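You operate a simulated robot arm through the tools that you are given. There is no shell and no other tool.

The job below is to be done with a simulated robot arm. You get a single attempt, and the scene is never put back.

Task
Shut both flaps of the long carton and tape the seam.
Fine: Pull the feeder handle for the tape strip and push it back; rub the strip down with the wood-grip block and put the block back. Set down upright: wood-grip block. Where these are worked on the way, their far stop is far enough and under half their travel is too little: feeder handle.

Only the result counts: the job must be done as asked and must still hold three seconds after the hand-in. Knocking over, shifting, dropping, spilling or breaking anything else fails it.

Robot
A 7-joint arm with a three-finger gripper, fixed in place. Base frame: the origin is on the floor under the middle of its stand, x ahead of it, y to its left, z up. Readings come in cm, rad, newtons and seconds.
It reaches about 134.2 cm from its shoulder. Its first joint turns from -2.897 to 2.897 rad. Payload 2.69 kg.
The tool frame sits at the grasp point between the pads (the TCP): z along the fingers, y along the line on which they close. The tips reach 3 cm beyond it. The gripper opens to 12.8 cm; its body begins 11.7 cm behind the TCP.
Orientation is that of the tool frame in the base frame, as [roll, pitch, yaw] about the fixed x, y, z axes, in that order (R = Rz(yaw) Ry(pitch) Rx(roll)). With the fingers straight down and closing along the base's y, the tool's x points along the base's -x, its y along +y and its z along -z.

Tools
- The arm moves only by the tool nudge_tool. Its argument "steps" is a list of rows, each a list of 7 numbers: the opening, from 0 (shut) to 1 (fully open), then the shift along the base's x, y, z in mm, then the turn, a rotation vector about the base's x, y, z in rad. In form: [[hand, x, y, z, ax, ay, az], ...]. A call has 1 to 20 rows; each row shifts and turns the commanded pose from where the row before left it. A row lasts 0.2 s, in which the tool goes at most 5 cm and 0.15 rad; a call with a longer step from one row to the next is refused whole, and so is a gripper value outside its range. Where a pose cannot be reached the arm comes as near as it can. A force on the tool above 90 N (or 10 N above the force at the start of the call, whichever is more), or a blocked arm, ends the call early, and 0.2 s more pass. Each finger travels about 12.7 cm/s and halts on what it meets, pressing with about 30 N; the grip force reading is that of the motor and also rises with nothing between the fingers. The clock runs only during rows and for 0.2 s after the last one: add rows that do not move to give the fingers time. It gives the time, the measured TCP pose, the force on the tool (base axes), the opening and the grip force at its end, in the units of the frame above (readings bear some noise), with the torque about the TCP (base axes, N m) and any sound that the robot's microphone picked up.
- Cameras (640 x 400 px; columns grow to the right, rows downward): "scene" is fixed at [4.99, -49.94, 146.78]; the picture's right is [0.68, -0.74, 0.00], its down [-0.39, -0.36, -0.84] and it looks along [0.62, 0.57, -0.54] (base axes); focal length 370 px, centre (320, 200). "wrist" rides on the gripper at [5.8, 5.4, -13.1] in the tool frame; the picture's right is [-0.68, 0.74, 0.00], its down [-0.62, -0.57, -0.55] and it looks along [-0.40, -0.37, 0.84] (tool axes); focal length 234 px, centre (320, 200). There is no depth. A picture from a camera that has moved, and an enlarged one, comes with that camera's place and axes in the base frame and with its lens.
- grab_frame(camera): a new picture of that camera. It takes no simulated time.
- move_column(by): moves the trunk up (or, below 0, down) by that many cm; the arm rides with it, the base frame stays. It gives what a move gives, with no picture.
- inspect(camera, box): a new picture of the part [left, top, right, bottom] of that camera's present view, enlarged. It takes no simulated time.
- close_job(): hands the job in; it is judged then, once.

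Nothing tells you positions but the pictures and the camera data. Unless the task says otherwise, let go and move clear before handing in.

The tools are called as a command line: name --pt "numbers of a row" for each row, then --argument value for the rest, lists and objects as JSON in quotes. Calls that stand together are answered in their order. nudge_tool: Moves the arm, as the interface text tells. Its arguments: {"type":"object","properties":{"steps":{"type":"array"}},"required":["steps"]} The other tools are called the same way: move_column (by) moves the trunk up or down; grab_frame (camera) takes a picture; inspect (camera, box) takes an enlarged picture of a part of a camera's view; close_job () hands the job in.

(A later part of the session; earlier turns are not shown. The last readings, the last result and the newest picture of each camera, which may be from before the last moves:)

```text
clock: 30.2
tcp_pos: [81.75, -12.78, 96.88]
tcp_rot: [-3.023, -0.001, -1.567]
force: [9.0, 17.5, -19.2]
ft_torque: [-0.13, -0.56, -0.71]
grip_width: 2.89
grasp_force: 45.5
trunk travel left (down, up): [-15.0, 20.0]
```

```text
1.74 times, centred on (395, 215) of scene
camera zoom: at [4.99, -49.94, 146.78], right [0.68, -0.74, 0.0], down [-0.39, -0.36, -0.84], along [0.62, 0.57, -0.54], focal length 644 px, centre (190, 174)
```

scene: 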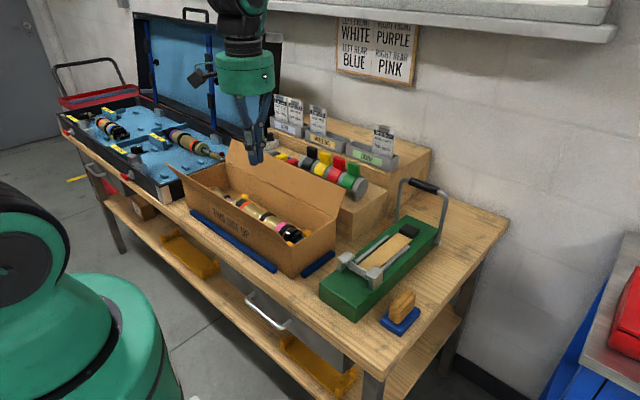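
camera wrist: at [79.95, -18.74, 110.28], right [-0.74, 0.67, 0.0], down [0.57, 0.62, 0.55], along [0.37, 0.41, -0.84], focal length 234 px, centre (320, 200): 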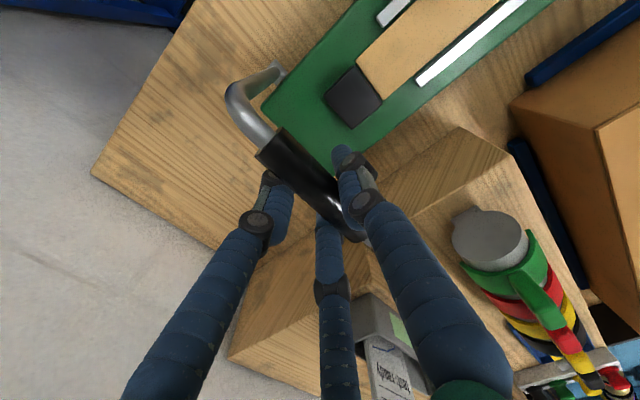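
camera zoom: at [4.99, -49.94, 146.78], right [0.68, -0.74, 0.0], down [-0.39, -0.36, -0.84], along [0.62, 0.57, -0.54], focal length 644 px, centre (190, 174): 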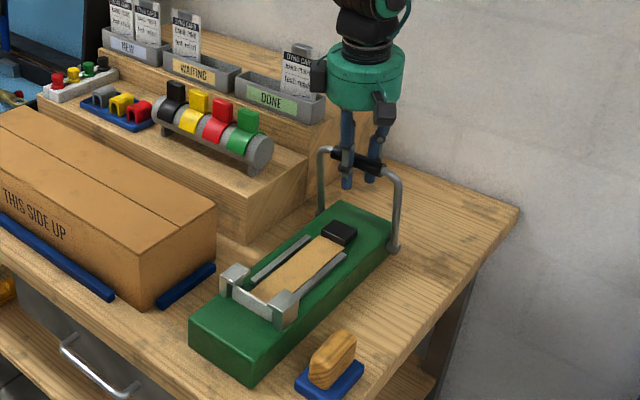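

The bail swings freely. I'll continue along the arc, tilting the hand partly with it.

nudge_tool --pt "0.1 -10 0 -2.3 0 -0.05 0" --pt "0.1 -11.4 0 -3.6 0 -0.05 0" --pt "0.1 -11 0 -4.5 0 -0.05 0" --pt "0.1 -10.6 0 -5.6 0 -0.05 0"

nudge_tool --pt "0.1 -10.1 0 -6.4 0 -0.05 0" --pt "0.1 -9.5 0 -7.3 0 -0.05 0" --pt "0.1 -8.8 0 -8.1 0 -0.05 0" --pt "0.1 -8.0 0 -8.8 0 -0.05 0"

inspect --camera "scene" --box '[310, 100, 480, 330]'

```text
clock: 31.2
tcp_pos: [77.43, -12.87, 94.99]
tcp_rot: [-2.824, -0.001, -1.568]
force: [24.7, 33.8, -32.8]
ft_torque: [-0.29, -0.67, -0.68]
grip_width: 2.88
grasp_force: 44.8
trunk travel left (down, up): [-15.0, 20.0]
```

```text
clock: 32.2
tcp_pos: [74.11, -12.97, 92.4]
tcp_rot: [-2.632, -0.003, -1.57]
force: [41.0, 3.3, -37.0]
ft_torque: [-0.33, -0.03, -0.33]
grip_width: 2.85
grasp_force: 45.3
trunk travel left (down, up): [-15.0, 20.0]
stopped in row 4: the force on the tool passed its limit at 92 N (the readings are from after the stop); the commanded pose is now the measured one
```

```text
1.74 times, centred on (395, 215) of scene
camera zoom: at [4.99, -49.94, 146.78], right [0.68, -0.74, 0.0], down [-0.39, -0.36, -0.84], along [0.62, 0.57, -0.54], focal length 644 px, centre (190, 174)
```

zoom: 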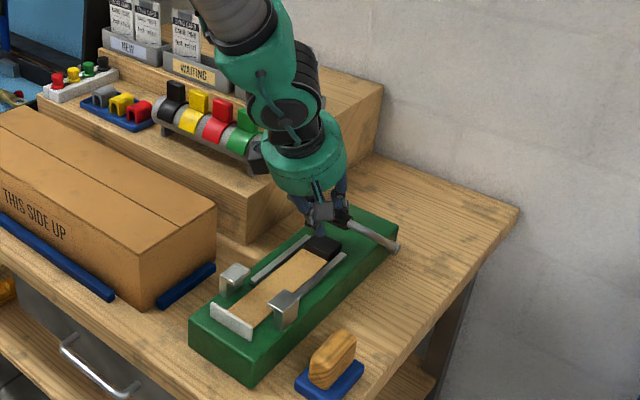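

The force limit tripped at about 48° of swing, and the strip carriage has moved forward. I'll look closely to see whether this is the stop or contact with something else.

inspect --camera "scene" --box '[355, 185, 430, 290]'

grab_frame --camera "wrist"

```text
3.81 times, centred on (392, 238) of scene
camera zoom: at [4.99, -49.94, 146.78], right [0.68, -0.74, 0.0], down [-0.39, -0.36, -0.84], along [0.62, 0.57, -0.54], focal length 1410 px, centre (44, 57)
```

zoom: 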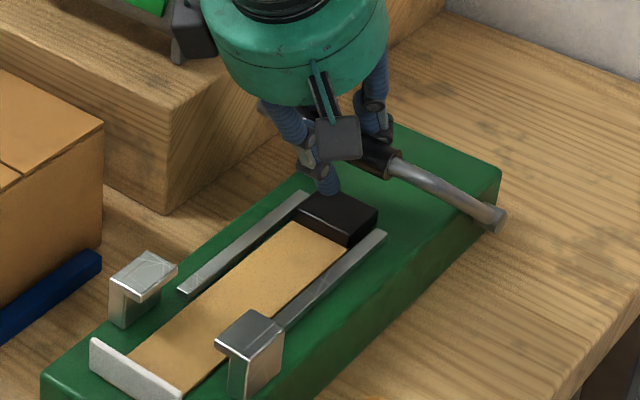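

```text
taken
camera wrist: at [63.18, -18.79, 101.19], right [-0.64, 0.67, -0.36], down [0.22, 0.62, 0.75], along [0.73, 0.4, -0.55], focal length 234 px, centre (320, 200)
```

wrist: 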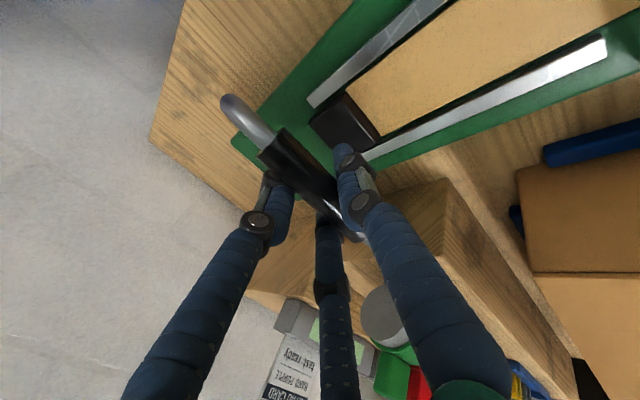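

The remaining force points along the bail legs, so it is radial mismatch and not the stop. The near fingertip is also getting close to the black slide block, which moves with the handle. I'll open slightly and re-grip with the bar nearer the fingertips.

nudge_tool --pt "0.4 0 0 0 0 0 0" --pt "0.4 0 0 0 0 0 0"

inspect --camera "scene" --box '[355, 185, 430, 290]'

grab_frame --camera "wrist"

```text
clock: 32.8
tcp_pos: [74.13, -12.7, 92.33]
tcp_rot: [-2.631, -0.001, -1.566]
force: [36.3, 20.4, -40.3]
ft_torque: [0.75, 0.52, 0.44]
grip_width: 4.19
grasp_force: 0.1
trunk travel left (down, up): [-15.0, 20.0]
```

```text
3.81 times, centred on (392, 238) of scene
camera zoom: at [4.99, -49.94, 146.78], right [0.68, -0.74, 0.0], down [-0.39, -0.36, -0.84], along [0.62, 0.57, -0.54], focal length 1410 px, centre (44, 57)
```

zoom: 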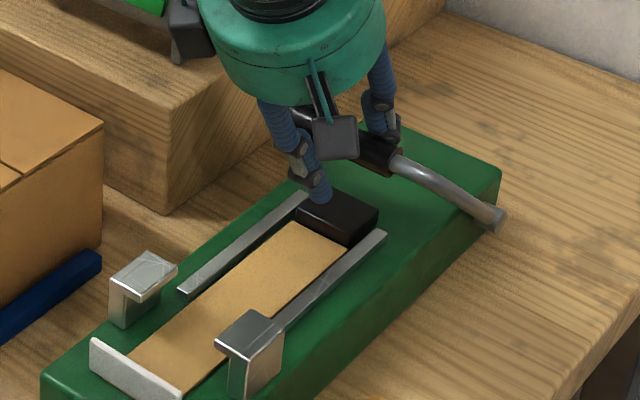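

```text
taken
camera wrist: at [63.1, -18.68, 101.19], right [-0.65, 0.67, -0.36], down [0.22, 0.62, 0.75], along [0.73, 0.41, -0.55], focal length 234 px, centre (320, 200)
```

wrist: 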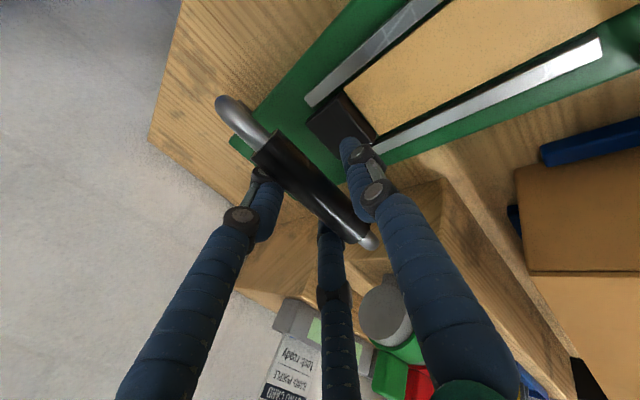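

nudge_tool --pt "0.4 0 0 0 0 0 0" --pt "0.4 0 0 0 0 0 0"

```text
clock: 33.4
tcp_pos: [74.05, -12.91, 92.51]
tcp_rot: [-2.629, -0.002, -1.569]
force: [31.4, 15.1, -37.2]
ft_torque: [0.31, 0.54, 0.19]
grip_width: 4.5
grasp_force: 0.1
trunk travel left (down, up): [-15.0, 20.0]
```

nudge_tool --pt "0.4 2 0 -3 0 0 0" --pt "0.4 0 0 0 0 0 0"

inspect --camera "wrist" --box '[190, 70, 430, 270]'

```text
clock: 34.0
tcp_pos: [74.07, -13.02, 92.57]
tcp_rot: [-2.624, -0.003, -1.57]
force: [0.0, -1.0, 0.5]
ft_torque: [0.02, -0.04, 0.0]
grip_width: 5.13
grasp_force: 0.1
trunk travel left (down, up): [-15.0, 20.0]
```

```text
2.00 times, centred on (310, 170) of wrist
camera zoom: at [63.1, -18.9, 101.31], right [-0.64, 0.67, -0.37], down [0.22, 0.62, 0.75], along [0.74, 0.4, -0.54], focal length 468 px, centre (340, 260)
```

zoom: 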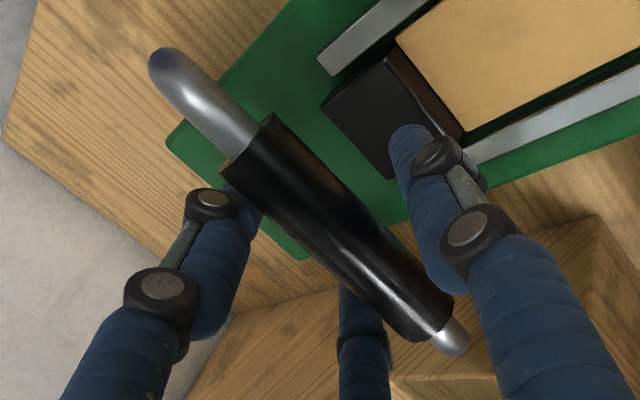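

Force is now zero and the bail holds its position on its own. I'll straighten the hand to nearly vertical around the bar and raise it, so the bar sits nearer the tips and the near finger clears the slide block.

nudge_tool --pt "0.45 0 0 6 0 0.14 0" --pt "0.45 0 0 5 0 0.14 0" --pt "0.45 0 0 4 0 0.14 0" --pt "0.45 0 0 0 0 0 0"

inspect --camera "wrist" --box '[190, 70, 430, 270]'

inspect --camera "scene" --box '[345, 165, 435, 295]'

```text
clock: 35.0
tcp_pos: [74.04, -12.94, 93.75]
tcp_rot: [-3.049, -0.002, -1.567]
force: [0.6, -0.3, -0.4]
ft_torque: [0.0, 0.05, 0.01]
grip_width: 5.77
grasp_force: 0.2
trunk travel left (down, up): [-15.0, 20.0]
```

```text
2.00 times, centred on (310, 170) of wrist
camera zoom: at [67.68, -18.79, 106.36], right [-0.74, 0.67, -0.07], down [0.51, 0.62, 0.6], along [0.45, 0.4, -0.8], focal length 468 px, centre (340, 260)
```

zoom: 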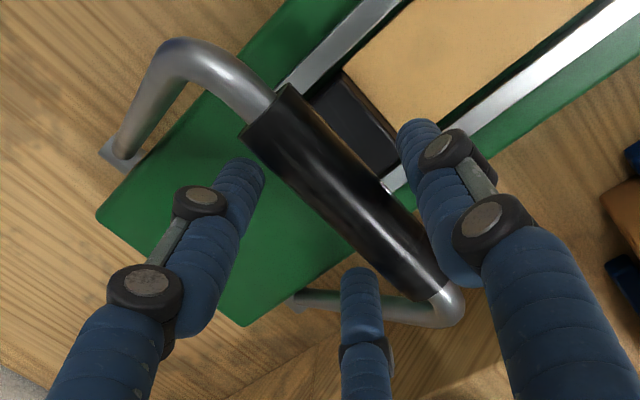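

```text
3.08 times, centred on (390, 230) of scene
camera zoom: at [4.99, -49.94, 146.78], right [0.68, -0.74, 0.0], down [-0.39, -0.36, -0.84], along [0.62, 0.57, -0.54], focal length 1139 px, centre (105, 108)
```

zoom: 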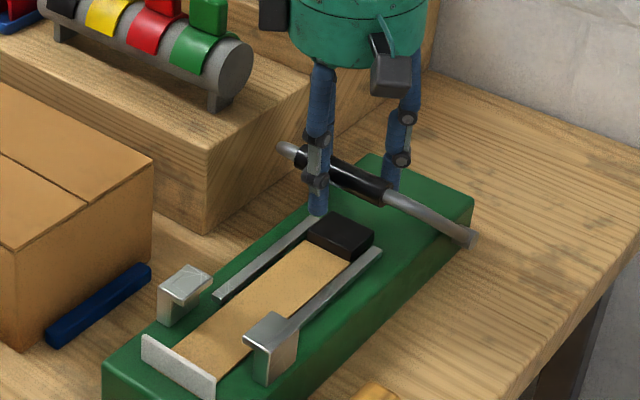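

The bar now sits about 2 cm below the grasp point and the near finger is clear of the block. Closing again.

nudge_tool --pt "0.25 3 0 -3 0 0 0" --pt "0.15 0 0 0 0 0 0" --pt "0.1 0 0 0 0 0 0" --pt "0.1 0 0 0 0 0 0"

```text
clock: 36.0
tcp_pos: [74.25, -12.98, 93.73]
tcp_rot: [-3.046, -0.001, -1.568]
force: [-9.7, -0.6, 4.6]
ft_torque: [-0.01, 0.07, -0.23]
grip_width: 3.28
grasp_force: 44.6
trunk travel left (down, up): [-15.0, 20.0]
```

nudge_tool --pt "0.1 -6.5 0 -8.3 0 0 0" --pt "0.1 0 0 0 0 0 0"

```text
clock: 36.6
tcp_pos: [73.62, -12.93, 92.99]
tcp_rot: [-3.045, -0.002, -1.566]
force: [-15.9, -3.6, 17.1]
ft_torque: [0.15, -0.06, -0.21]
grip_width: 3.17
grasp_force: 45.1
trunk travel left (down, up): [-15.0, 20.0]
```

nudge_tool --pt "0.1 -7 0 -7 0 0 0" --pt "0.1 0 0 0 0 0 0"

```text
clock: 37.2
tcp_pos: [73.63, -12.95, 92.55]
tcp_rot: [-3.034, -0.002, -1.567]
force: [37.6, 4.7, 35.9]
ft_torque: [0.16, 0.23, -0.44]
grip_width: 3.41
grasp_force: 45.3
trunk travel left (down, up): [-15.0, 20.0]
```

Resistance is now along the direction of swing (about 51 N) and motion has stopped, which looks like the far stop. I'll check the picture.

inspect --camera "scene" --box '[345, 165, 435, 295]'

inspect --camera "wrist" --box '[190, 0, 500, 200]'

```text
3.08 times, centred on (390, 230) of scene
camera zoom: at [4.99, -49.94, 146.78], right [0.68, -0.74, 0.0], down [-0.39, -0.36, -0.84], along [0.62, 0.57, -0.54], focal length 1139 px, centre (105, 108)
```

zoom: 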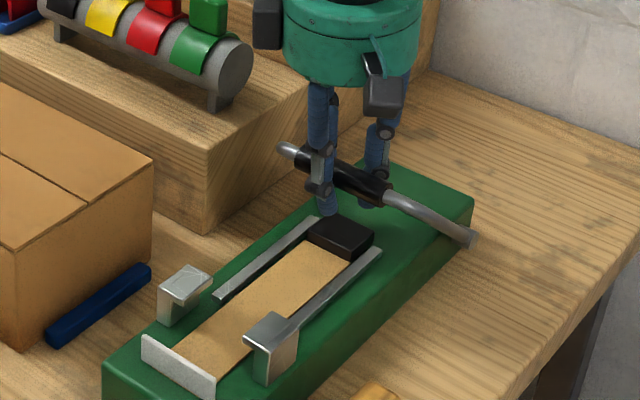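

```text
2.00 times, centred on (345, 100) of wrist
camera zoom: at [67.07, -18.78, 105.03], right [-0.73, 0.67, -0.08], down [0.5, 0.62, 0.6], along [0.46, 0.4, -0.79], focal length 468 px, centre (270, 400)
```

zoom: 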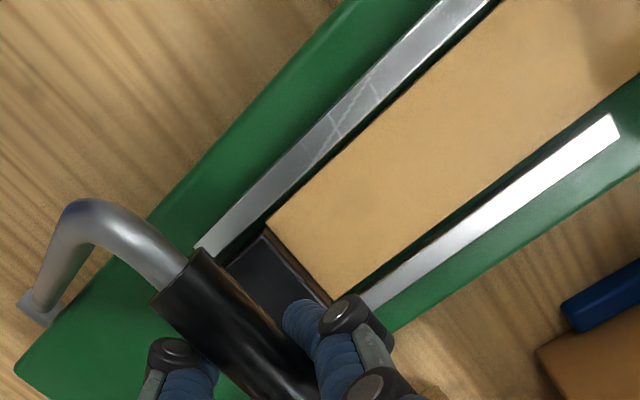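

The lever no longer moves with 50–90 N along its swing, and the carriage has travelled about 6 cm to the feeder front, so this is the far stop. Now I'll loosen the fingers to a cage and push the handle back up with the near finger.

nudge_tool --pt "0.34 0 0 0 0 0 0" --pt "0.34 0 0 0 0 0 0" --pt "0.34 6 0 6 0 0 0" --pt "0.34 6 0 6 0 0 0" --pt "0.34 8 0 7 0 0 0"

inspect --camera "scene" --box '[335, 145, 455, 295]'

```text
clock: 38.4
tcp_pos: [74.87, -12.87, 93.95]
tcp_rot: [-3.05, 0.0, -1.566]
force: [-5.8, 1.5, 0.7]
ft_torque: [-0.01, 0.05, -0.02]
grip_width: 4.67
grasp_force: 2.2
trunk travel left (down, up): [-15.0, 20.0]
```

```text
2.67 times, centred on (395, 220) of scene
camera zoom: at [4.99, -49.94, 146.78], right [0.68, -0.74, 0.0], down [-0.39, -0.36, -0.84], along [0.62, 0.57, -0.54], focal length 987 px, centre (120, 147)
```

zoom: 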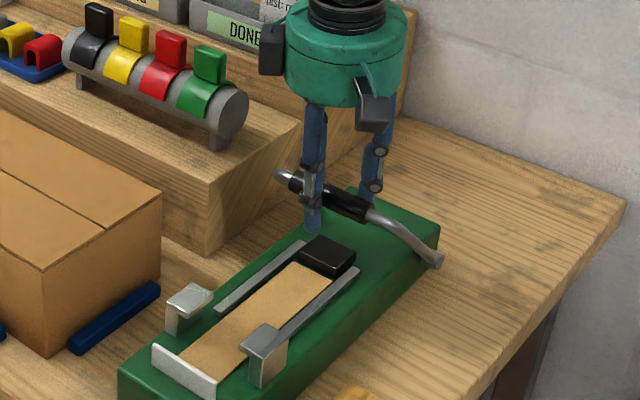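

nudge_tool --pt "0.34 9 0 8 0 0 0" --pt "0.34 10 0 9 0 0 0" --pt "0.34 11 0 8 0 0 0" --pt "0.34 12 0 7 0 0 0" --pt "0.34 12 0 6 0 0 0" --pt "0.34 13 0 4 0 0 0"

inspect --camera "scene" --box '[335, 145, 455, 295]'

```text
clock: 39.8
tcp_pos: [81.68, -12.8, 98.15]
tcp_rot: [-3.046, 0.0, -1.568]
force: [0.1, -0.1, -0.8]
ft_torque: [-0.02, -0.02, -0.01]
grip_width: 4.37
grasp_force: 0.7
trunk travel left (down, up): [-15.0, 20.0]
```

```text
2.67 times, centred on (395, 220) of scene
camera zoom: at [4.99, -49.94, 146.78], right [0.68, -0.74, 0.0], down [-0.39, -0.36, -0.84], along [0.62, 0.57, -0.54], focal length 987 px, centre (120, 147)
```

zoom: 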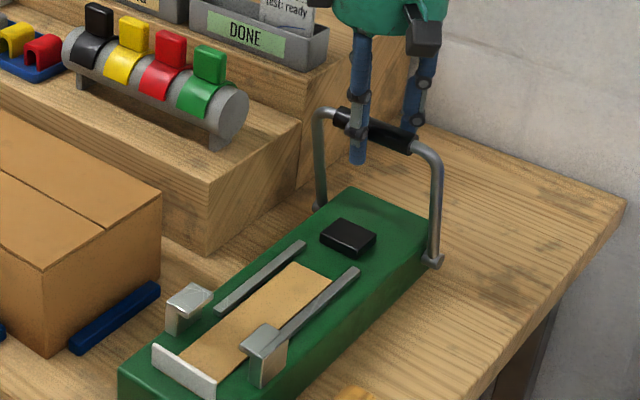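

The bail is coming back and the fed strip has stayed forward. I'll finish pushing the handle to its rest stop.

nudge_tool --pt "0.34 13 0 2 0 0 0" --pt "0.34 13 0 1 0 0 0" --pt "0.34 12 0 0 0 0 0" --pt "0.34 6 0 0 0 0 0" --pt "0.34 4 0 0 0 0 0" --pt "0.34 3 0 0 0 0 0"

inspect --camera "scene" --box '[335, 145, 455, 295]'

```text
clock: 41.2
tcp_pos: [86.63, -12.75, 98.35]
tcp_rot: [-3.052, 0.0, -1.568]
force: [-26.3, 3.8, -0.6]
ft_torque: [0.12, -0.04, -0.1]
grip_width: 6.19
grasp_force: 13.7
trunk travel left (down, up): [-15.0, 20.0]
```

```text
2.67 times, centred on (395, 220) of scene
camera zoom: at [4.99, -49.94, 146.78], right [0.68, -0.74, 0.0], down [-0.39, -0.36, -0.84], along [0.62, 0.57, -0.54], focal length 987 px, centre (120, 147)
```

zoom: 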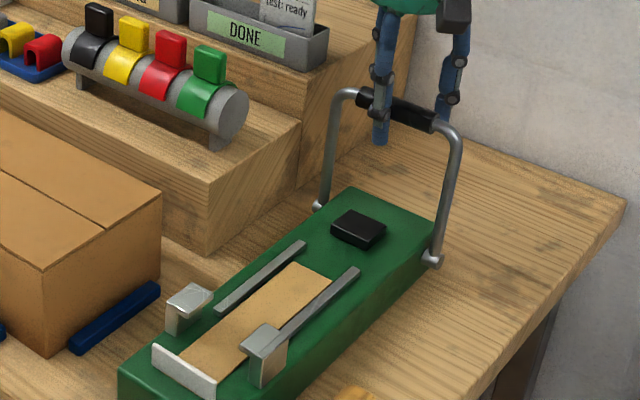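

The handle is back at its original rest position. I'll unload the finger, open and rise clear, then look at the strip.

nudge_tool --pt "0.5 -6 0 0 0 0 0" --pt "0.5 0 0 0 0 0 0" --pt "0.5 0 0 20 0 0 0" --pt "0.5 0 0 30 0 0 0" --pt "0.5 0 0 40 0 0 0" --pt "0.5 0 0 40 0 0.05 0" --pt "0.5 -40 0 0 0 0.04 0" --pt "0.5 -45 0 0 0 0 0" --pt "0.5 -45 0 0 0 0 0" --pt "0.5 -45 0 0 0 0 0" --pt "0.5 0 0 0 0 0 0"

grab_frame --camera "scene"

inspect --camera "scene" --box '[310, 200, 430, 330]'

grab_frame --camera "wrist"

```text
clock: 43.6
tcp_pos: [68.54, -13.16, 111.64]
tcp_rot: [-3.136, -0.002, -1.567]
force: [-0.3, -0.2, 0.7]
ft_torque: [0.03, -0.04, 0.01]
grip_width: 6.38
grasp_force: 0.0
trunk travel left (down, up): [-15.0, 20.0]
```

```text
taken
```

scene: 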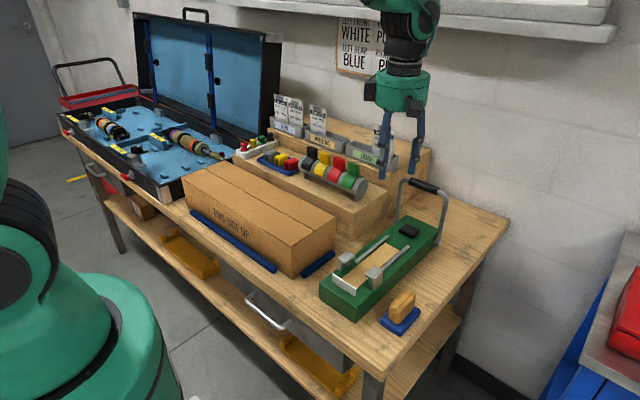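

```text
3.08 times, centred on (370, 265) of scene
camera zoom: at [4.99, -49.94, 146.78], right [0.68, -0.74, 0.0], down [-0.39, -0.36, -0.84], along [0.62, 0.57, -0.54], focal length 1139 px, centre (166, 0)
```

zoom: 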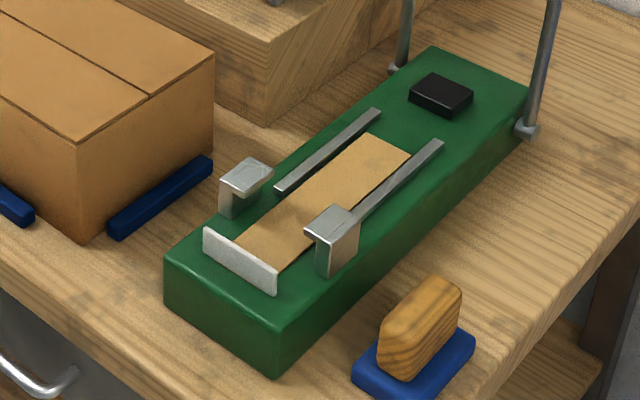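

```text
taken
camera wrist: at [63.16, -18.91, 124.76], right [-0.74, 0.67, -0.01], down [0.56, 0.62, 0.55], along [0.37, 0.4, -0.83], focal length 234 px, centre (320, 200)
```

wrist: 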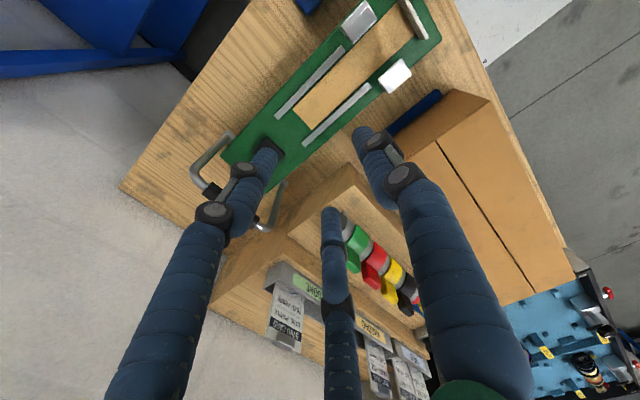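

The strip has been fed forward, and its white tab at the front (x≈52.7) looks meant for gripping. I'll get a close wrist view of the tab and the strip's guides before touching it.

nudge_tool --pt "0.5 -35 8 -20 0 0 0" --pt "0.5 -35 8 -20 0 0 0" --pt "0.5 -30 8 -30 0 0 0" --pt "0.5 0 6 -40 0 0 0" --pt "0.5 0 0 -20 0 0 0" --pt "0.5 0 0 0 0 0 0"

grab_frame --camera "wrist"

inspect --camera "wrist" --box '[200, 0, 440, 170]'

inspect --camera "scene" --box '[320, 230, 400, 320]'

```text
clock: 45.0
tcp_pos: [58.62, -9.82, 98.59]
tcp_rot: [-3.136, -0.002, -1.568]
force: [-0.3, 0.1, 0.1]
ft_torque: [0.02, 0.05, 0.02]
grip_width: 6.41
grasp_force: 0.0
trunk travel left (down, up): [-15.0, 20.0]
```

```text
taken
camera wrist: at [53.36, -15.74, 111.67], right [-0.74, 0.67, 0.0], down [0.56, 0.62, 0.55], along [0.37, 0.4, -0.83], focal length 234 px, centre (320, 200)
```

wrist: 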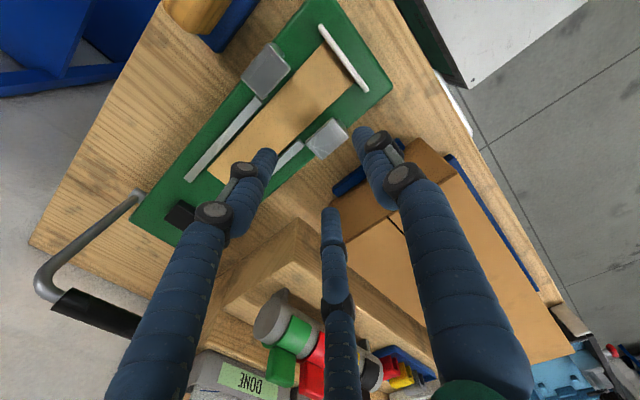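

```text
2.35 times, centred on (320, 85) of wrist
camera zoom: at [53.36, -15.74, 111.67], right [-0.74, 0.67, 0.0], down [0.56, 0.62, 0.55], along [0.37, 0.4, -0.83], focal length 551 px, centre (320, 471)
```

zoom: 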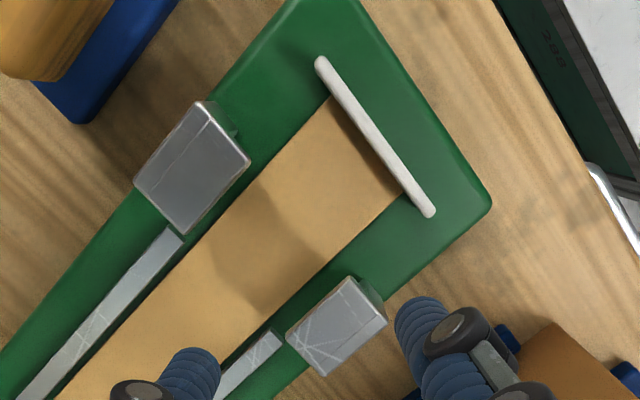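

```text
4.44 times, centred on (360, 275) of scene
camera zoom: at [4.99, -49.94, 146.78], right [0.68, -0.74, 0.0], down [-0.39, -0.36, -0.84], along [0.62, 0.57, -0.54], focal length 1645 px, centre (142, -133)
```

zoom: 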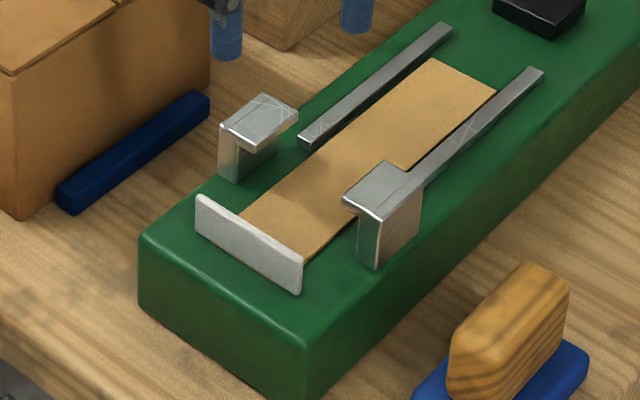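

The strip is about 19.5×4.6 cm with an upright white tab, about 6.4 cm wide and 2 cm tall, at about [52.4,−13.7,86.3]. Its guides don't overlap it, so it can be lifted straight up. I'll move above the tab with a small opening and check the alignment.

nudge_tool --pt "0.3 -32 -20 0 0 0 0" --pt "0.3 -32 -19 0 0 0 0" --pt "0.3 0 0 -30 0 0 0" --pt "0.3 0 0 -15 0 0 0" --pt "0.3 0 0 0 0 0 0"

inspect --camera "scene" --box '[290, 180, 400, 320]'

grab_frame --camera "wrist"

```text
clock: 46.2
tcp_pos: [52.39, -13.71, 93.82]
tcp_rot: [-3.14, 0.0, -1.569]
force: [0.1, 0.0, -0.5]
ft_torque: [0.01, 0.06, -0.03]
grip_width: 3.86
grasp_force: 0.0
trunk travel left (down, up): [-15.0, 20.0]
```

```text
2.86 times, centred on (345, 250) of scene
camera zoom: at [4.99, -49.94, 146.78], right [0.68, -0.74, 0.0], down [-0.39, -0.36, -0.84], along [0.62, 0.57, -0.54], focal length 1058 px, centre (249, 57)
```

zoom: 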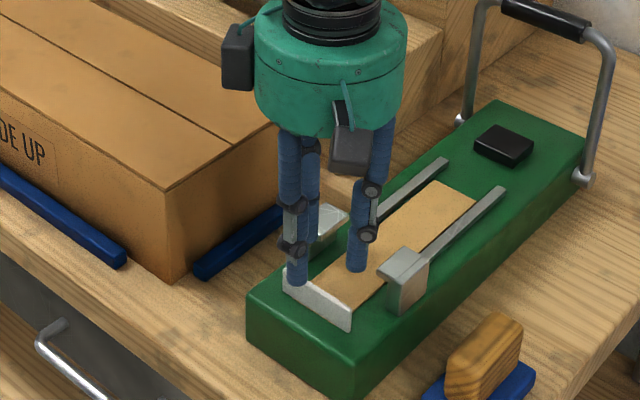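

```text
taken
camera wrist: at [47.1, -19.6, 106.98], right [-0.74, 0.67, 0.0], down [0.56, 0.62, 0.55], along [0.37, 0.4, -0.83], focal length 234 px, centre (320, 200)
```

wrist: 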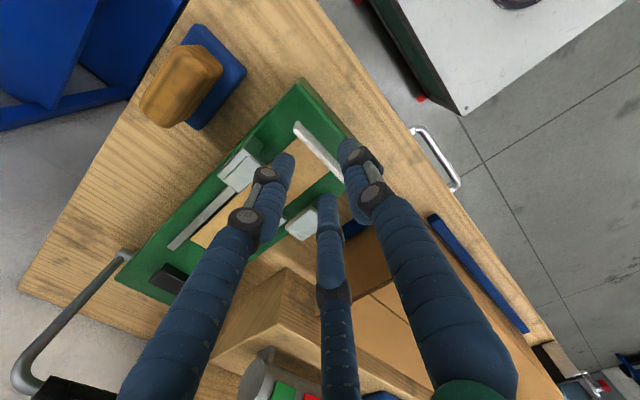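

The tab is straight under the hand, between the fingers. I'll go down carefully.

nudge_tool --pt "0.3 -2 0 -20 0 0 0" --pt "0.3 0 0 -15 0 0 0" --pt "0.3 0 0 -10 0 0 0" --pt "0.3 0 0 0 0 0 0"

inspect --camera "scene" --box '[310, 220, 400, 320]'

inspect --camera "wrist" --box '[230, 70, 430, 270]'

```text
clock: 47.2
tcp_pos: [52.16, -13.69, 89.56]
tcp_rot: [-3.137, -0.001, -1.567]
force: [-0.8, 0.2, -1.3]
ft_torque: [-0.02, 0.01, 0.0]
grip_width: 3.83
grasp_force: 0.2
trunk travel left (down, up): [-15.0, 20.0]
```

```text
4.00 times, centred on (355, 270) of scene
camera zoom: at [4.99, -49.94, 146.78], right [0.68, -0.74, 0.0], down [-0.39, -0.36, -0.84], along [0.62, 0.57, -0.54], focal length 1481 px, centre (180, -80)
```

zoom: 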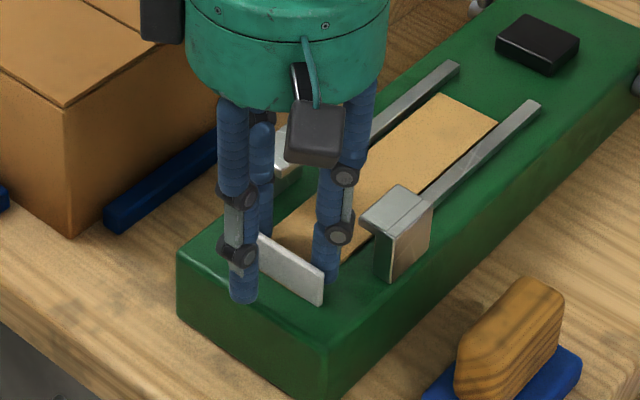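

```text
2.00 times, centred on (330, 170) of wrist
camera zoom: at [46.83, -19.64, 102.53], right [-0.74, 0.67, 0.0], down [0.56, 0.62, 0.55], along [0.37, 0.4, -0.83], focal length 468 px, centre (300, 260)
```

zoom: 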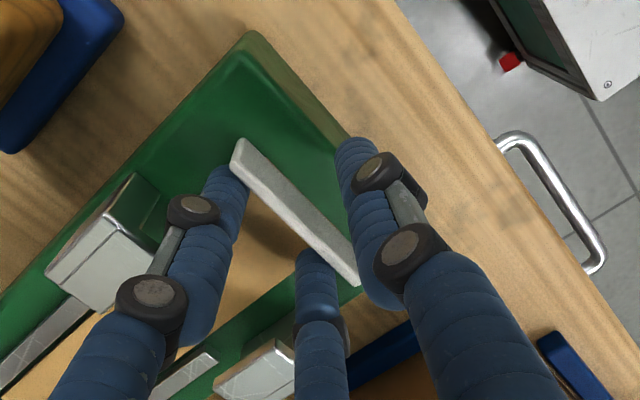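

nudge_tool --pt "0.3 0 0 -6 0 0 0" --pt "0.15 0 0 0 0 0 0" --pt "0.05 0 0 0 0 0 0" --pt "0.0 0 0 0 0 0 0" --pt "0.0 0 0 0 0 0 0"

inspect --camera "wrist" --box '[230, 70, 430, 270]'

inspect --camera "scene" --box '[310, 220, 400, 320]'

```text
clock: 48.4
tcp_pos: [52.18, -13.73, 88.86]
tcp_rot: [-3.135, -0.002, -1.567]
force: [0.3, 0.0, -0.1]
ft_torque: [0.0, 0.0, 0.02]
grip_width: 0.82
grasp_force: 30.0
trunk travel left (down, up): [-15.0, 20.0]
```

```text
2.00 times, centred on (330, 170) of wrist
camera zoom: at [46.8, -19.67, 101.97], right [-0.74, 0.67, 0.0], down [0.56, 0.62, 0.55], along [0.37, 0.4, -0.83], focal length 468 px, centre (300, 260)
```

zoom: 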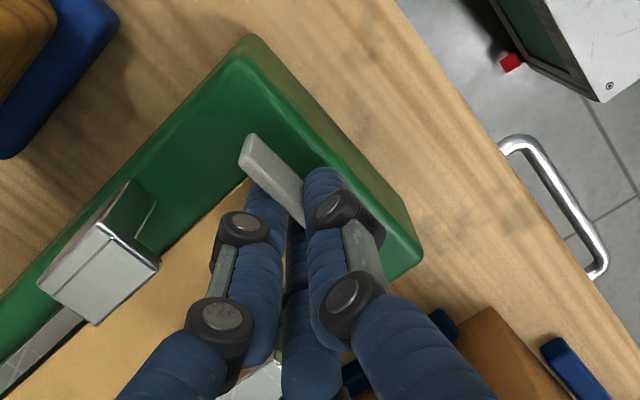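

```text
4.00 times, centred on (355, 270) of scene
camera zoom: at [4.99, -49.94, 146.78], right [0.68, -0.74, 0.0], down [-0.39, -0.36, -0.84], along [0.62, 0.57, -0.54], focal length 1481 px, centre (180, -80)
```

zoom: 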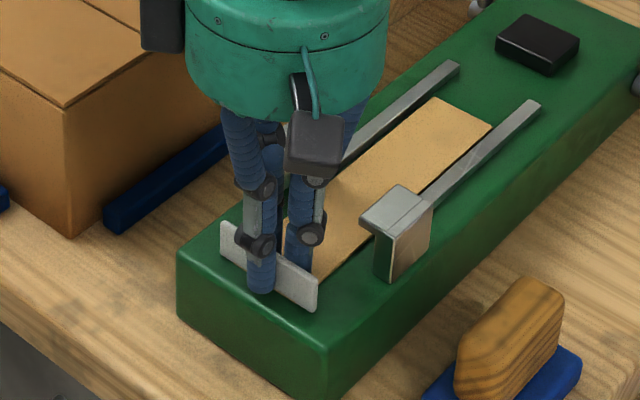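

The tab is gripped (width 0.82). I'll lift a few centimetres and see how the strip behaves.

nudge_tool --pt "0 0 0 8 0 0 0" --pt "0 0 0 12 0 0 0" --pt "0 0 0 15 0 0 0" --pt "0 0 0 15 0 0 0" --pt "0 0 0 0 0 0 0"

inspect --camera "scene" --box '[310, 180, 420, 320]'

grab_frame --camera "wrist"

```text
clock: 49.6
tcp_pos: [52.03, -13.69, 93.86]
tcp_rot: [-3.139, -0.003, -1.567]
force: [0.1, -0.4, 0.2]
ft_torque: [-0.01, -0.01, 0.01]
grip_width: 0.79
grasp_force: 30.3
trunk travel left (down, up): [-15.0, 20.0]
```

```text
2.86 times, centred on (365, 250) of scene
camera zoom: at [4.99, -49.94, 146.78], right [0.68, -0.74, 0.0], down [-0.39, -0.36, -0.84], along [0.62, 0.57, -0.54], focal length 1058 px, centre (191, 57)
```

zoom: 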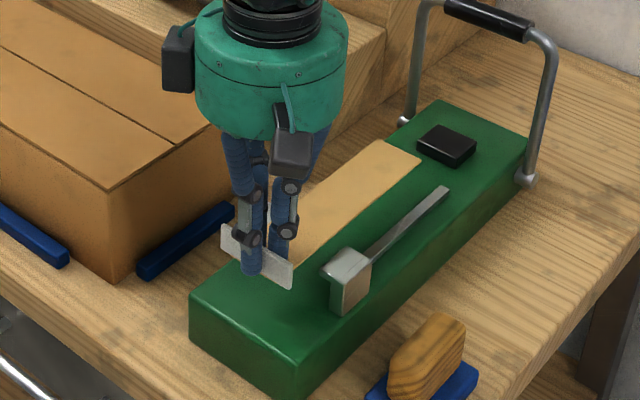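

```text
taken
camera wrist: at [46.8, -19.65, 106.98], right [-0.74, 0.67, 0.0], down [0.56, 0.62, 0.55], along [0.37, 0.4, -0.83], focal length 234 px, centre (320, 200)
```

wrist: 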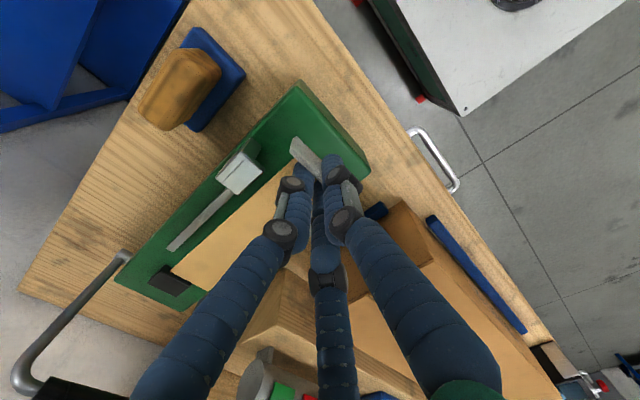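

The strip lifts as a stiff piece hanging level from the tab. I'll raise it, turn it 90° so it points along −y, and carry it over the seam.

nudge_tool --pt "0 0 0 30 0 0 0" --pt "0 0 0 30 0 0 0" --pt "0 0 0 20 0 0 -0.08" --pt "0 0 0 0 0 0 -0.14" --pt "0 0 0 0 0 0 -0.14" --pt "0 0 0 0 0 0 -0.14" --pt "0 0 0 0 0 0 -0.14" --pt "0 0 0 0 0 0 -0.14" --pt "0 0 0 0 0 0 -0.14" --pt "0 0 0 0 0 0 -0.14" --pt "0 0 0 0 0 0 -0.14" --pt "0 0 0 0 0 0 -0.14" --pt "0 0 0 0 0 0 -0.14" --pt "0 0 0 0 0 0 -0.094" --pt "0 0 0 0 0 0 0"

grab_frame --camera "wrist"

grab_frame --camera "scene"

```text
clock: 52.8
tcp_pos: [52.11, -13.89, 101.85]
tcp_rot: [-3.135, -0.002, -3.141]
force: [-0.2, -0.8, -0.1]
ft_torque: [0.01, -0.04, 0.02]
grip_width: 0.75
grasp_force: 30.3
trunk travel left (down, up): [-15.0, 20.0]
```

```text
taken
camera wrist: at [46.4, -8.39, 115.01], right [0.68, 0.74, 0.0], down [0.62, -0.56, 0.55], along [0.4, -0.38, -0.83], focal length 234 px, centre (320, 200)
```

wrist: 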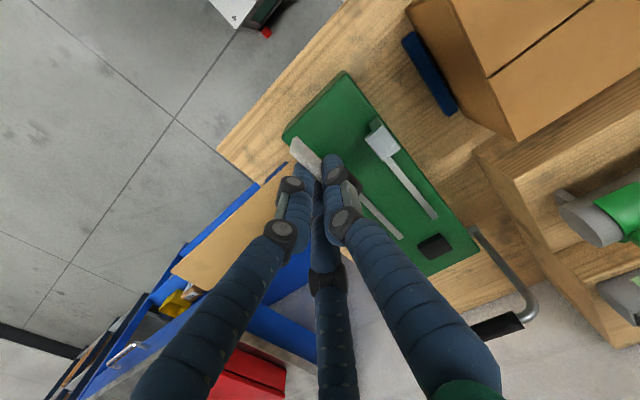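

```text
taken
```

scene: 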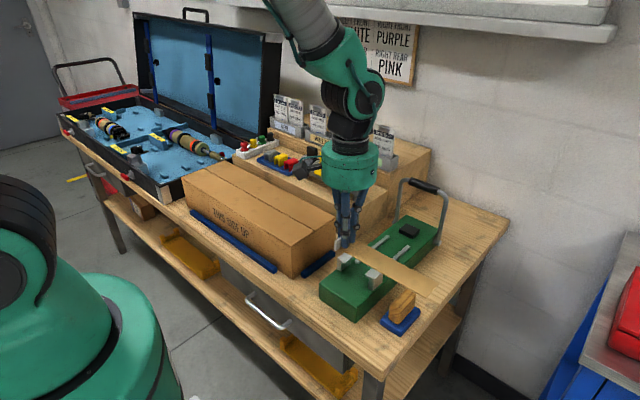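

The strip now points along −y from the hand. I'll carry it over the carton so it centres on the seam.

nudge_tool --pt "0 5 40 0 0 0 0" --pt "0 5 45 0 0 0 0" --pt "0 5 45 0 0 0 0" --pt "0 5 45 0 0 0 0" --pt "0 5 45 0 0 0 0" --pt "0 5 45 0 0 0 0" --pt "0 5 45 0 0 0 0" --pt "0 5 45 0 0 0 0" --pt "0 5 45 0 0 0 0" --pt "0 5 45 0 0 0 0" --pt "0 5 40 0 0 0 0" --pt "0 4 4 0 0 0 0" --pt "0 0 0 -25 0 0 0" --pt "0 0 0 0 0 0 0"

grab_frame --camera "wrist"

inspect --camera "scene" --box '[180, 110, 350, 280]'

```text
clock: 55.8
tcp_pos: [58.07, 35.29, 99.18]
tcp_rot: [-3.137, -0.003, 3.141]
force: [0.3, 0.5, -0.8]
ft_torque: [-0.03, 0.04, -0.01]
grip_width: 0.74
grasp_force: 30.0
trunk travel left (down, up): [-15.0, 20.0]
```

```text
taken
camera wrist: at [52.4, 40.62, 112.26], right [0.68, 0.74, 0.0], down [0.62, -0.56, 0.55], along [0.4, -0.38, -0.83], focal length 234 px, centre (320, 200)
```

wrist: 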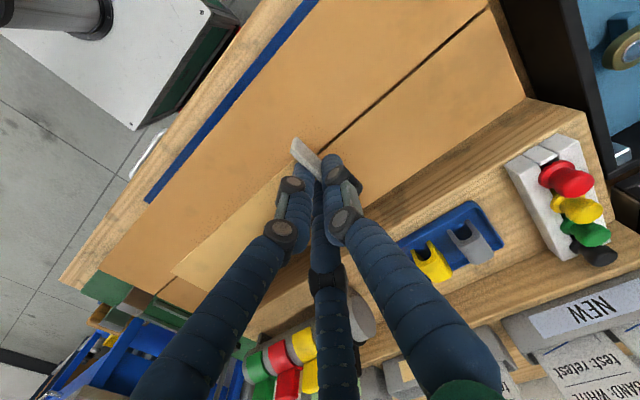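

```text
2.35 times, centred on (265, 195) of scene
camera zoom: at [4.99, -49.94, 146.78], right [0.68, -0.74, 0.0], down [-0.39, -0.36, -0.84], along [0.62, 0.57, -0.54], focal length 871 px, centre (449, 212)
```

zoom: 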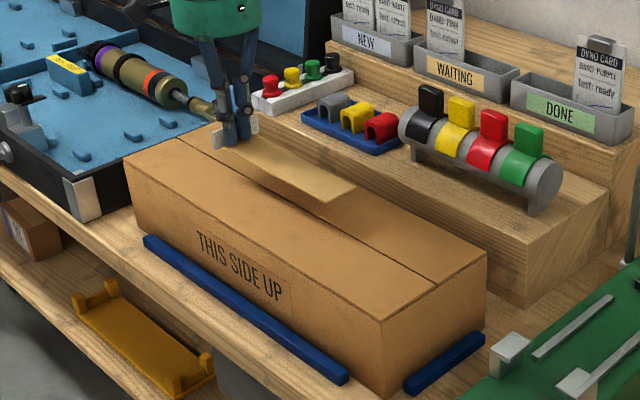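

I need the seam's x more exactly before laying the strip, so I'll zoom in on both views.

inspect --camera "wrist" --box '[280, 0, 540, 180]'

inspect --camera "wrist" --box '[90, 120, 340, 330]'

inspect --camera "scene" --box '[270, 180, 350, 260]'

inspect --camera "scene" --box '[200, 140, 280, 220]'

```text
2.22 times, centred on (410, 90) of wrist
camera zoom: at [52.4, 40.62, 112.26], right [0.68, 0.74, 0.0], down [0.62, -0.56, 0.55], along [0.4, -0.38, -0.83], focal length 520 px, centre (120, 444)
```

zoom: 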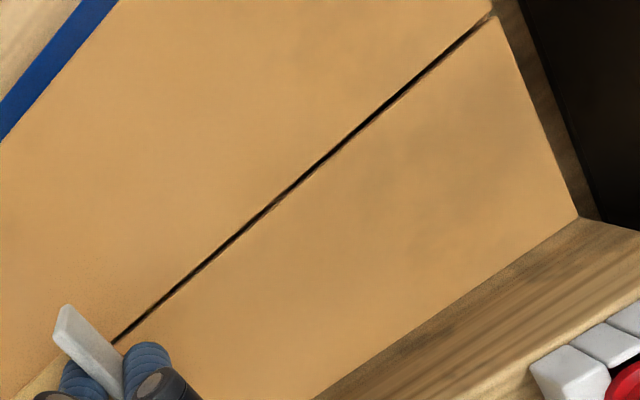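

```text
1.90 times, centred on (215, 225) of wrist
camera zoom: at [52.4, 40.62, 112.26], right [0.68, 0.74, 0.0], down [0.62, -0.56, 0.55], along [0.4, -0.38, -0.83], focal length 446 px, centre (520, 152)
```

zoom: 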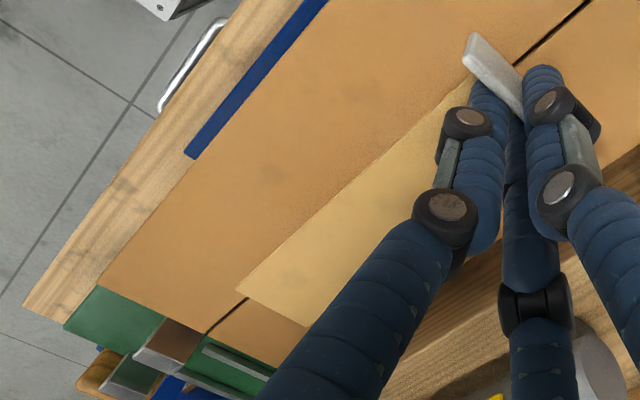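

```text
5.00 times, centred on (310, 220) of scene
camera zoom: at [4.99, -49.94, 146.78], right [0.68, -0.74, 0.0], down [-0.39, -0.36, -0.84], along [0.62, 0.57, -0.54], focal length 1851 px, centre (370, 100)
```

zoom: 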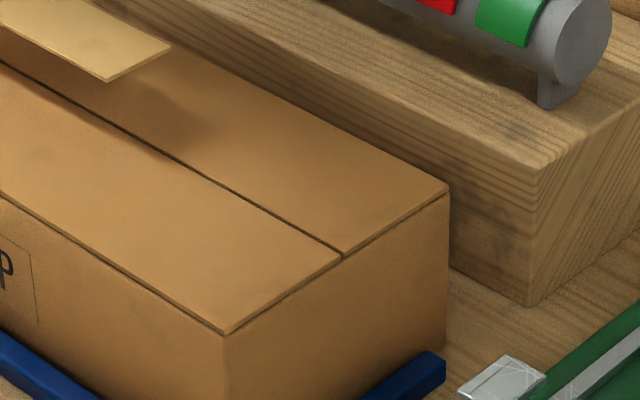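

```text
5.00 times, centred on (240, 180) of scene
camera zoom: at [4.99, -49.94, 146.78], right [0.68, -0.74, 0.0], down [-0.39, -0.36, -0.84], along [0.62, 0.57, -0.54], focal length 1851 px, centre (720, 300)
```

zoom: 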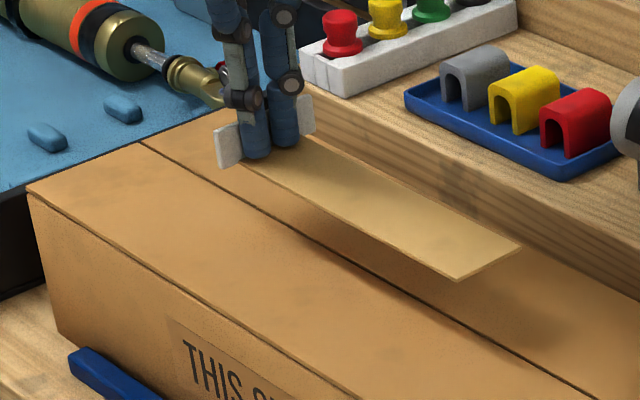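

Refining the camera axes, both views put the seam at x≈58.5 and the strip's centreline at ≈58.9, parallel to it. I'll shift 3.5 mm in −x and lower the strip toward the carton.

nudge_tool --pt "0 -3.5 0 0 0 0 0" --pt "0 0 0 -15 0 0 0" --pt "0 0 0 -12 0 0 0" --pt "0 0 0 -8 0 0 0" --pt "0 0 0 -4 0 0 0" --pt "0 0 0 0 0 0 0"

inspect --camera "scene" --box '[190, 130, 350, 270]'

inspect --camera "wrist" --box '[90, 120, 340, 330]'

```text
clock: 57.2
tcp_pos: [57.71, 35.01, 95.47]
tcp_rot: [-3.136, -0.002, 3.141]
force: [-0.5, -0.6, 0.1]
ft_torque: [0.0, 0.01, 0.0]
grip_width: 0.74
grasp_force: 29.8
trunk travel left (down, up): [-15.0, 20.0]
```

```text
2.86 times, centred on (270, 200) of scene
camera zoom: at [4.99, -49.94, 146.78], right [0.68, -0.74, 0.0], down [-0.39, -0.36, -0.84], along [0.62, 0.57, -0.54], focal length 1058 px, centre (463, 200)
```

zoom: 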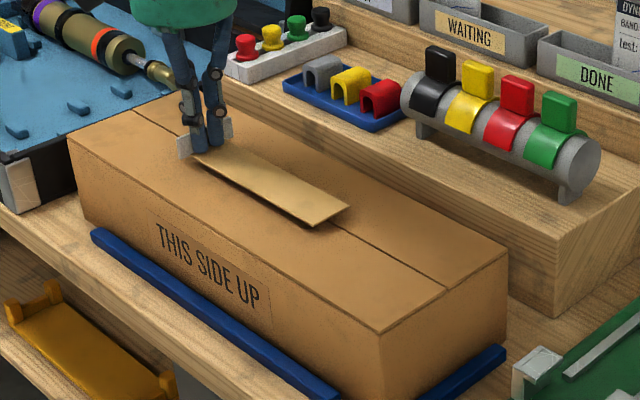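

```text
1.90 times, centred on (215, 225) of wrist
camera zoom: at [51.92, 40.39, 108.54], right [0.68, 0.74, 0.0], down [0.62, -0.56, 0.55], along [0.4, -0.38, -0.83], focal length 446 px, centre (520, 152)
```

zoom: 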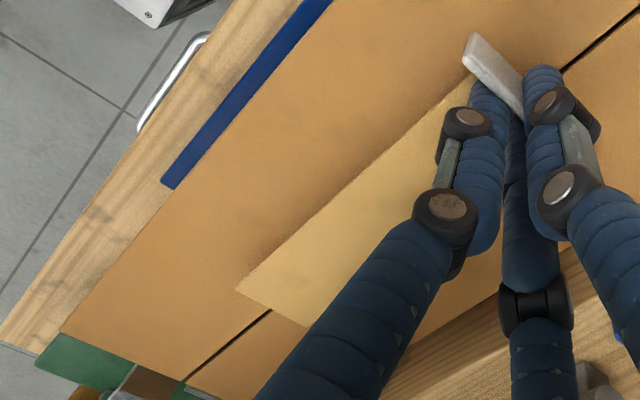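

The strip is centred on the seam in both views. I'll lower in small steps to touch down.

nudge_tool --pt "0 0 0 -4 0 0 0" --pt "0 0 0 -3 0 0 0" --pt "0 0 0 0 0 0 0"

inspect --camera "scene" --box '[190, 130, 350, 270]'

```text
clock: 58.0
tcp_pos: [57.59, 34.93, 94.82]
tcp_rot: [-3.137, -0.001, -3.14]
force: [-0.4, -0.6, 0.0]
ft_torque: [-0.02, -0.03, -0.03]
grip_width: 0.72
grasp_force: 30.2
trunk travel left (down, up): [-15.0, 20.0]
```

```text
2.86 times, centred on (270, 200) of scene
camera zoom: at [4.99, -49.94, 146.78], right [0.68, -0.74, 0.0], down [-0.39, -0.36, -0.84], along [0.62, 0.57, -0.54], focal length 1058 px, centre (463, 200)
```

zoom: 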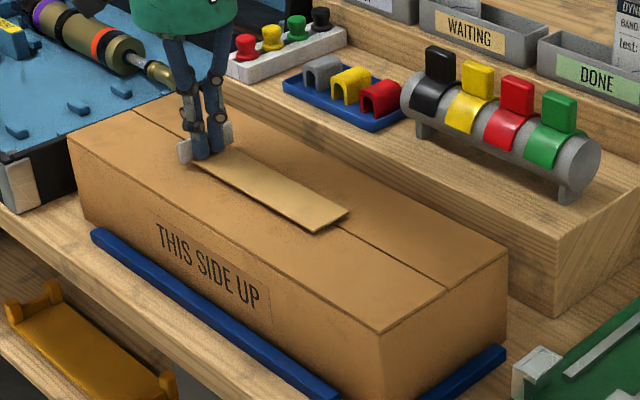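

nudge_tool --pt "0 0 0 -2 0 0 0" --pt "0 0 0 -2 0 0 0" --pt "0 0 0 0 0 0 0"

inspect --camera "scene" --box '[200, 140, 310, 230]'

```text
clock: 58.8
tcp_pos: [57.59, 35.19, 94.49]
tcp_rot: [-3.137, -0.003, -3.14]
force: [-0.2, 0.0, 0.4]
ft_torque: [0.0, -0.05, 0.02]
grip_width: 0.77
grasp_force: 29.5
trunk travel left (down, up): [-15.0, 20.0]
```

```text
4.44 times, centred on (255, 185) of scene
camera zoom: at [4.99, -49.94, 146.78], right [0.68, -0.74, 0.0], down [-0.39, -0.36, -0.84], along [0.62, 0.57, -0.54], focal length 1645 px, centre (609, 267)
```

zoom: 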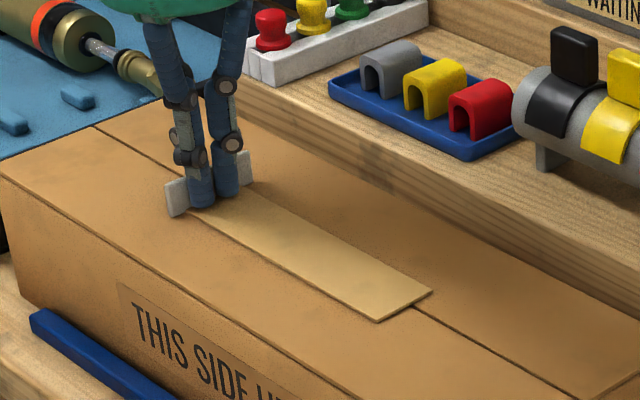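

nudge_tool --pt "0 0 0 -1.5 0 0 0" --pt "0 0 0 -1.5 0 0 0" --pt "0 0 0 0 0 0 0"

inspect --camera "scene" --box '[200, 140, 310, 230]'

```text
clock: 59.6
tcp_pos: [57.75, 35.01, 94.25]
tcp_rot: [-3.138, 0.0, 3.141]
force: [-8.7, -1.5, 27.8]
ft_torque: [0.05, 0.3, 0.0]
grip_width: 0.73
grasp_force: 29.9
trunk travel left (down, up): [-15.0, 20.0]
```

```text
4.44 times, centred on (255, 185) of scene
camera zoom: at [4.99, -49.94, 146.78], right [0.68, -0.74, 0.0], down [-0.39, -0.36, -0.84], along [0.62, 0.57, -0.54], focal length 1645 px, centre (609, 267)
```

zoom: 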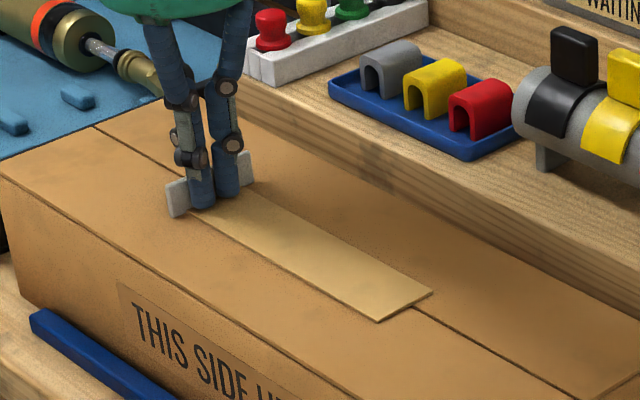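

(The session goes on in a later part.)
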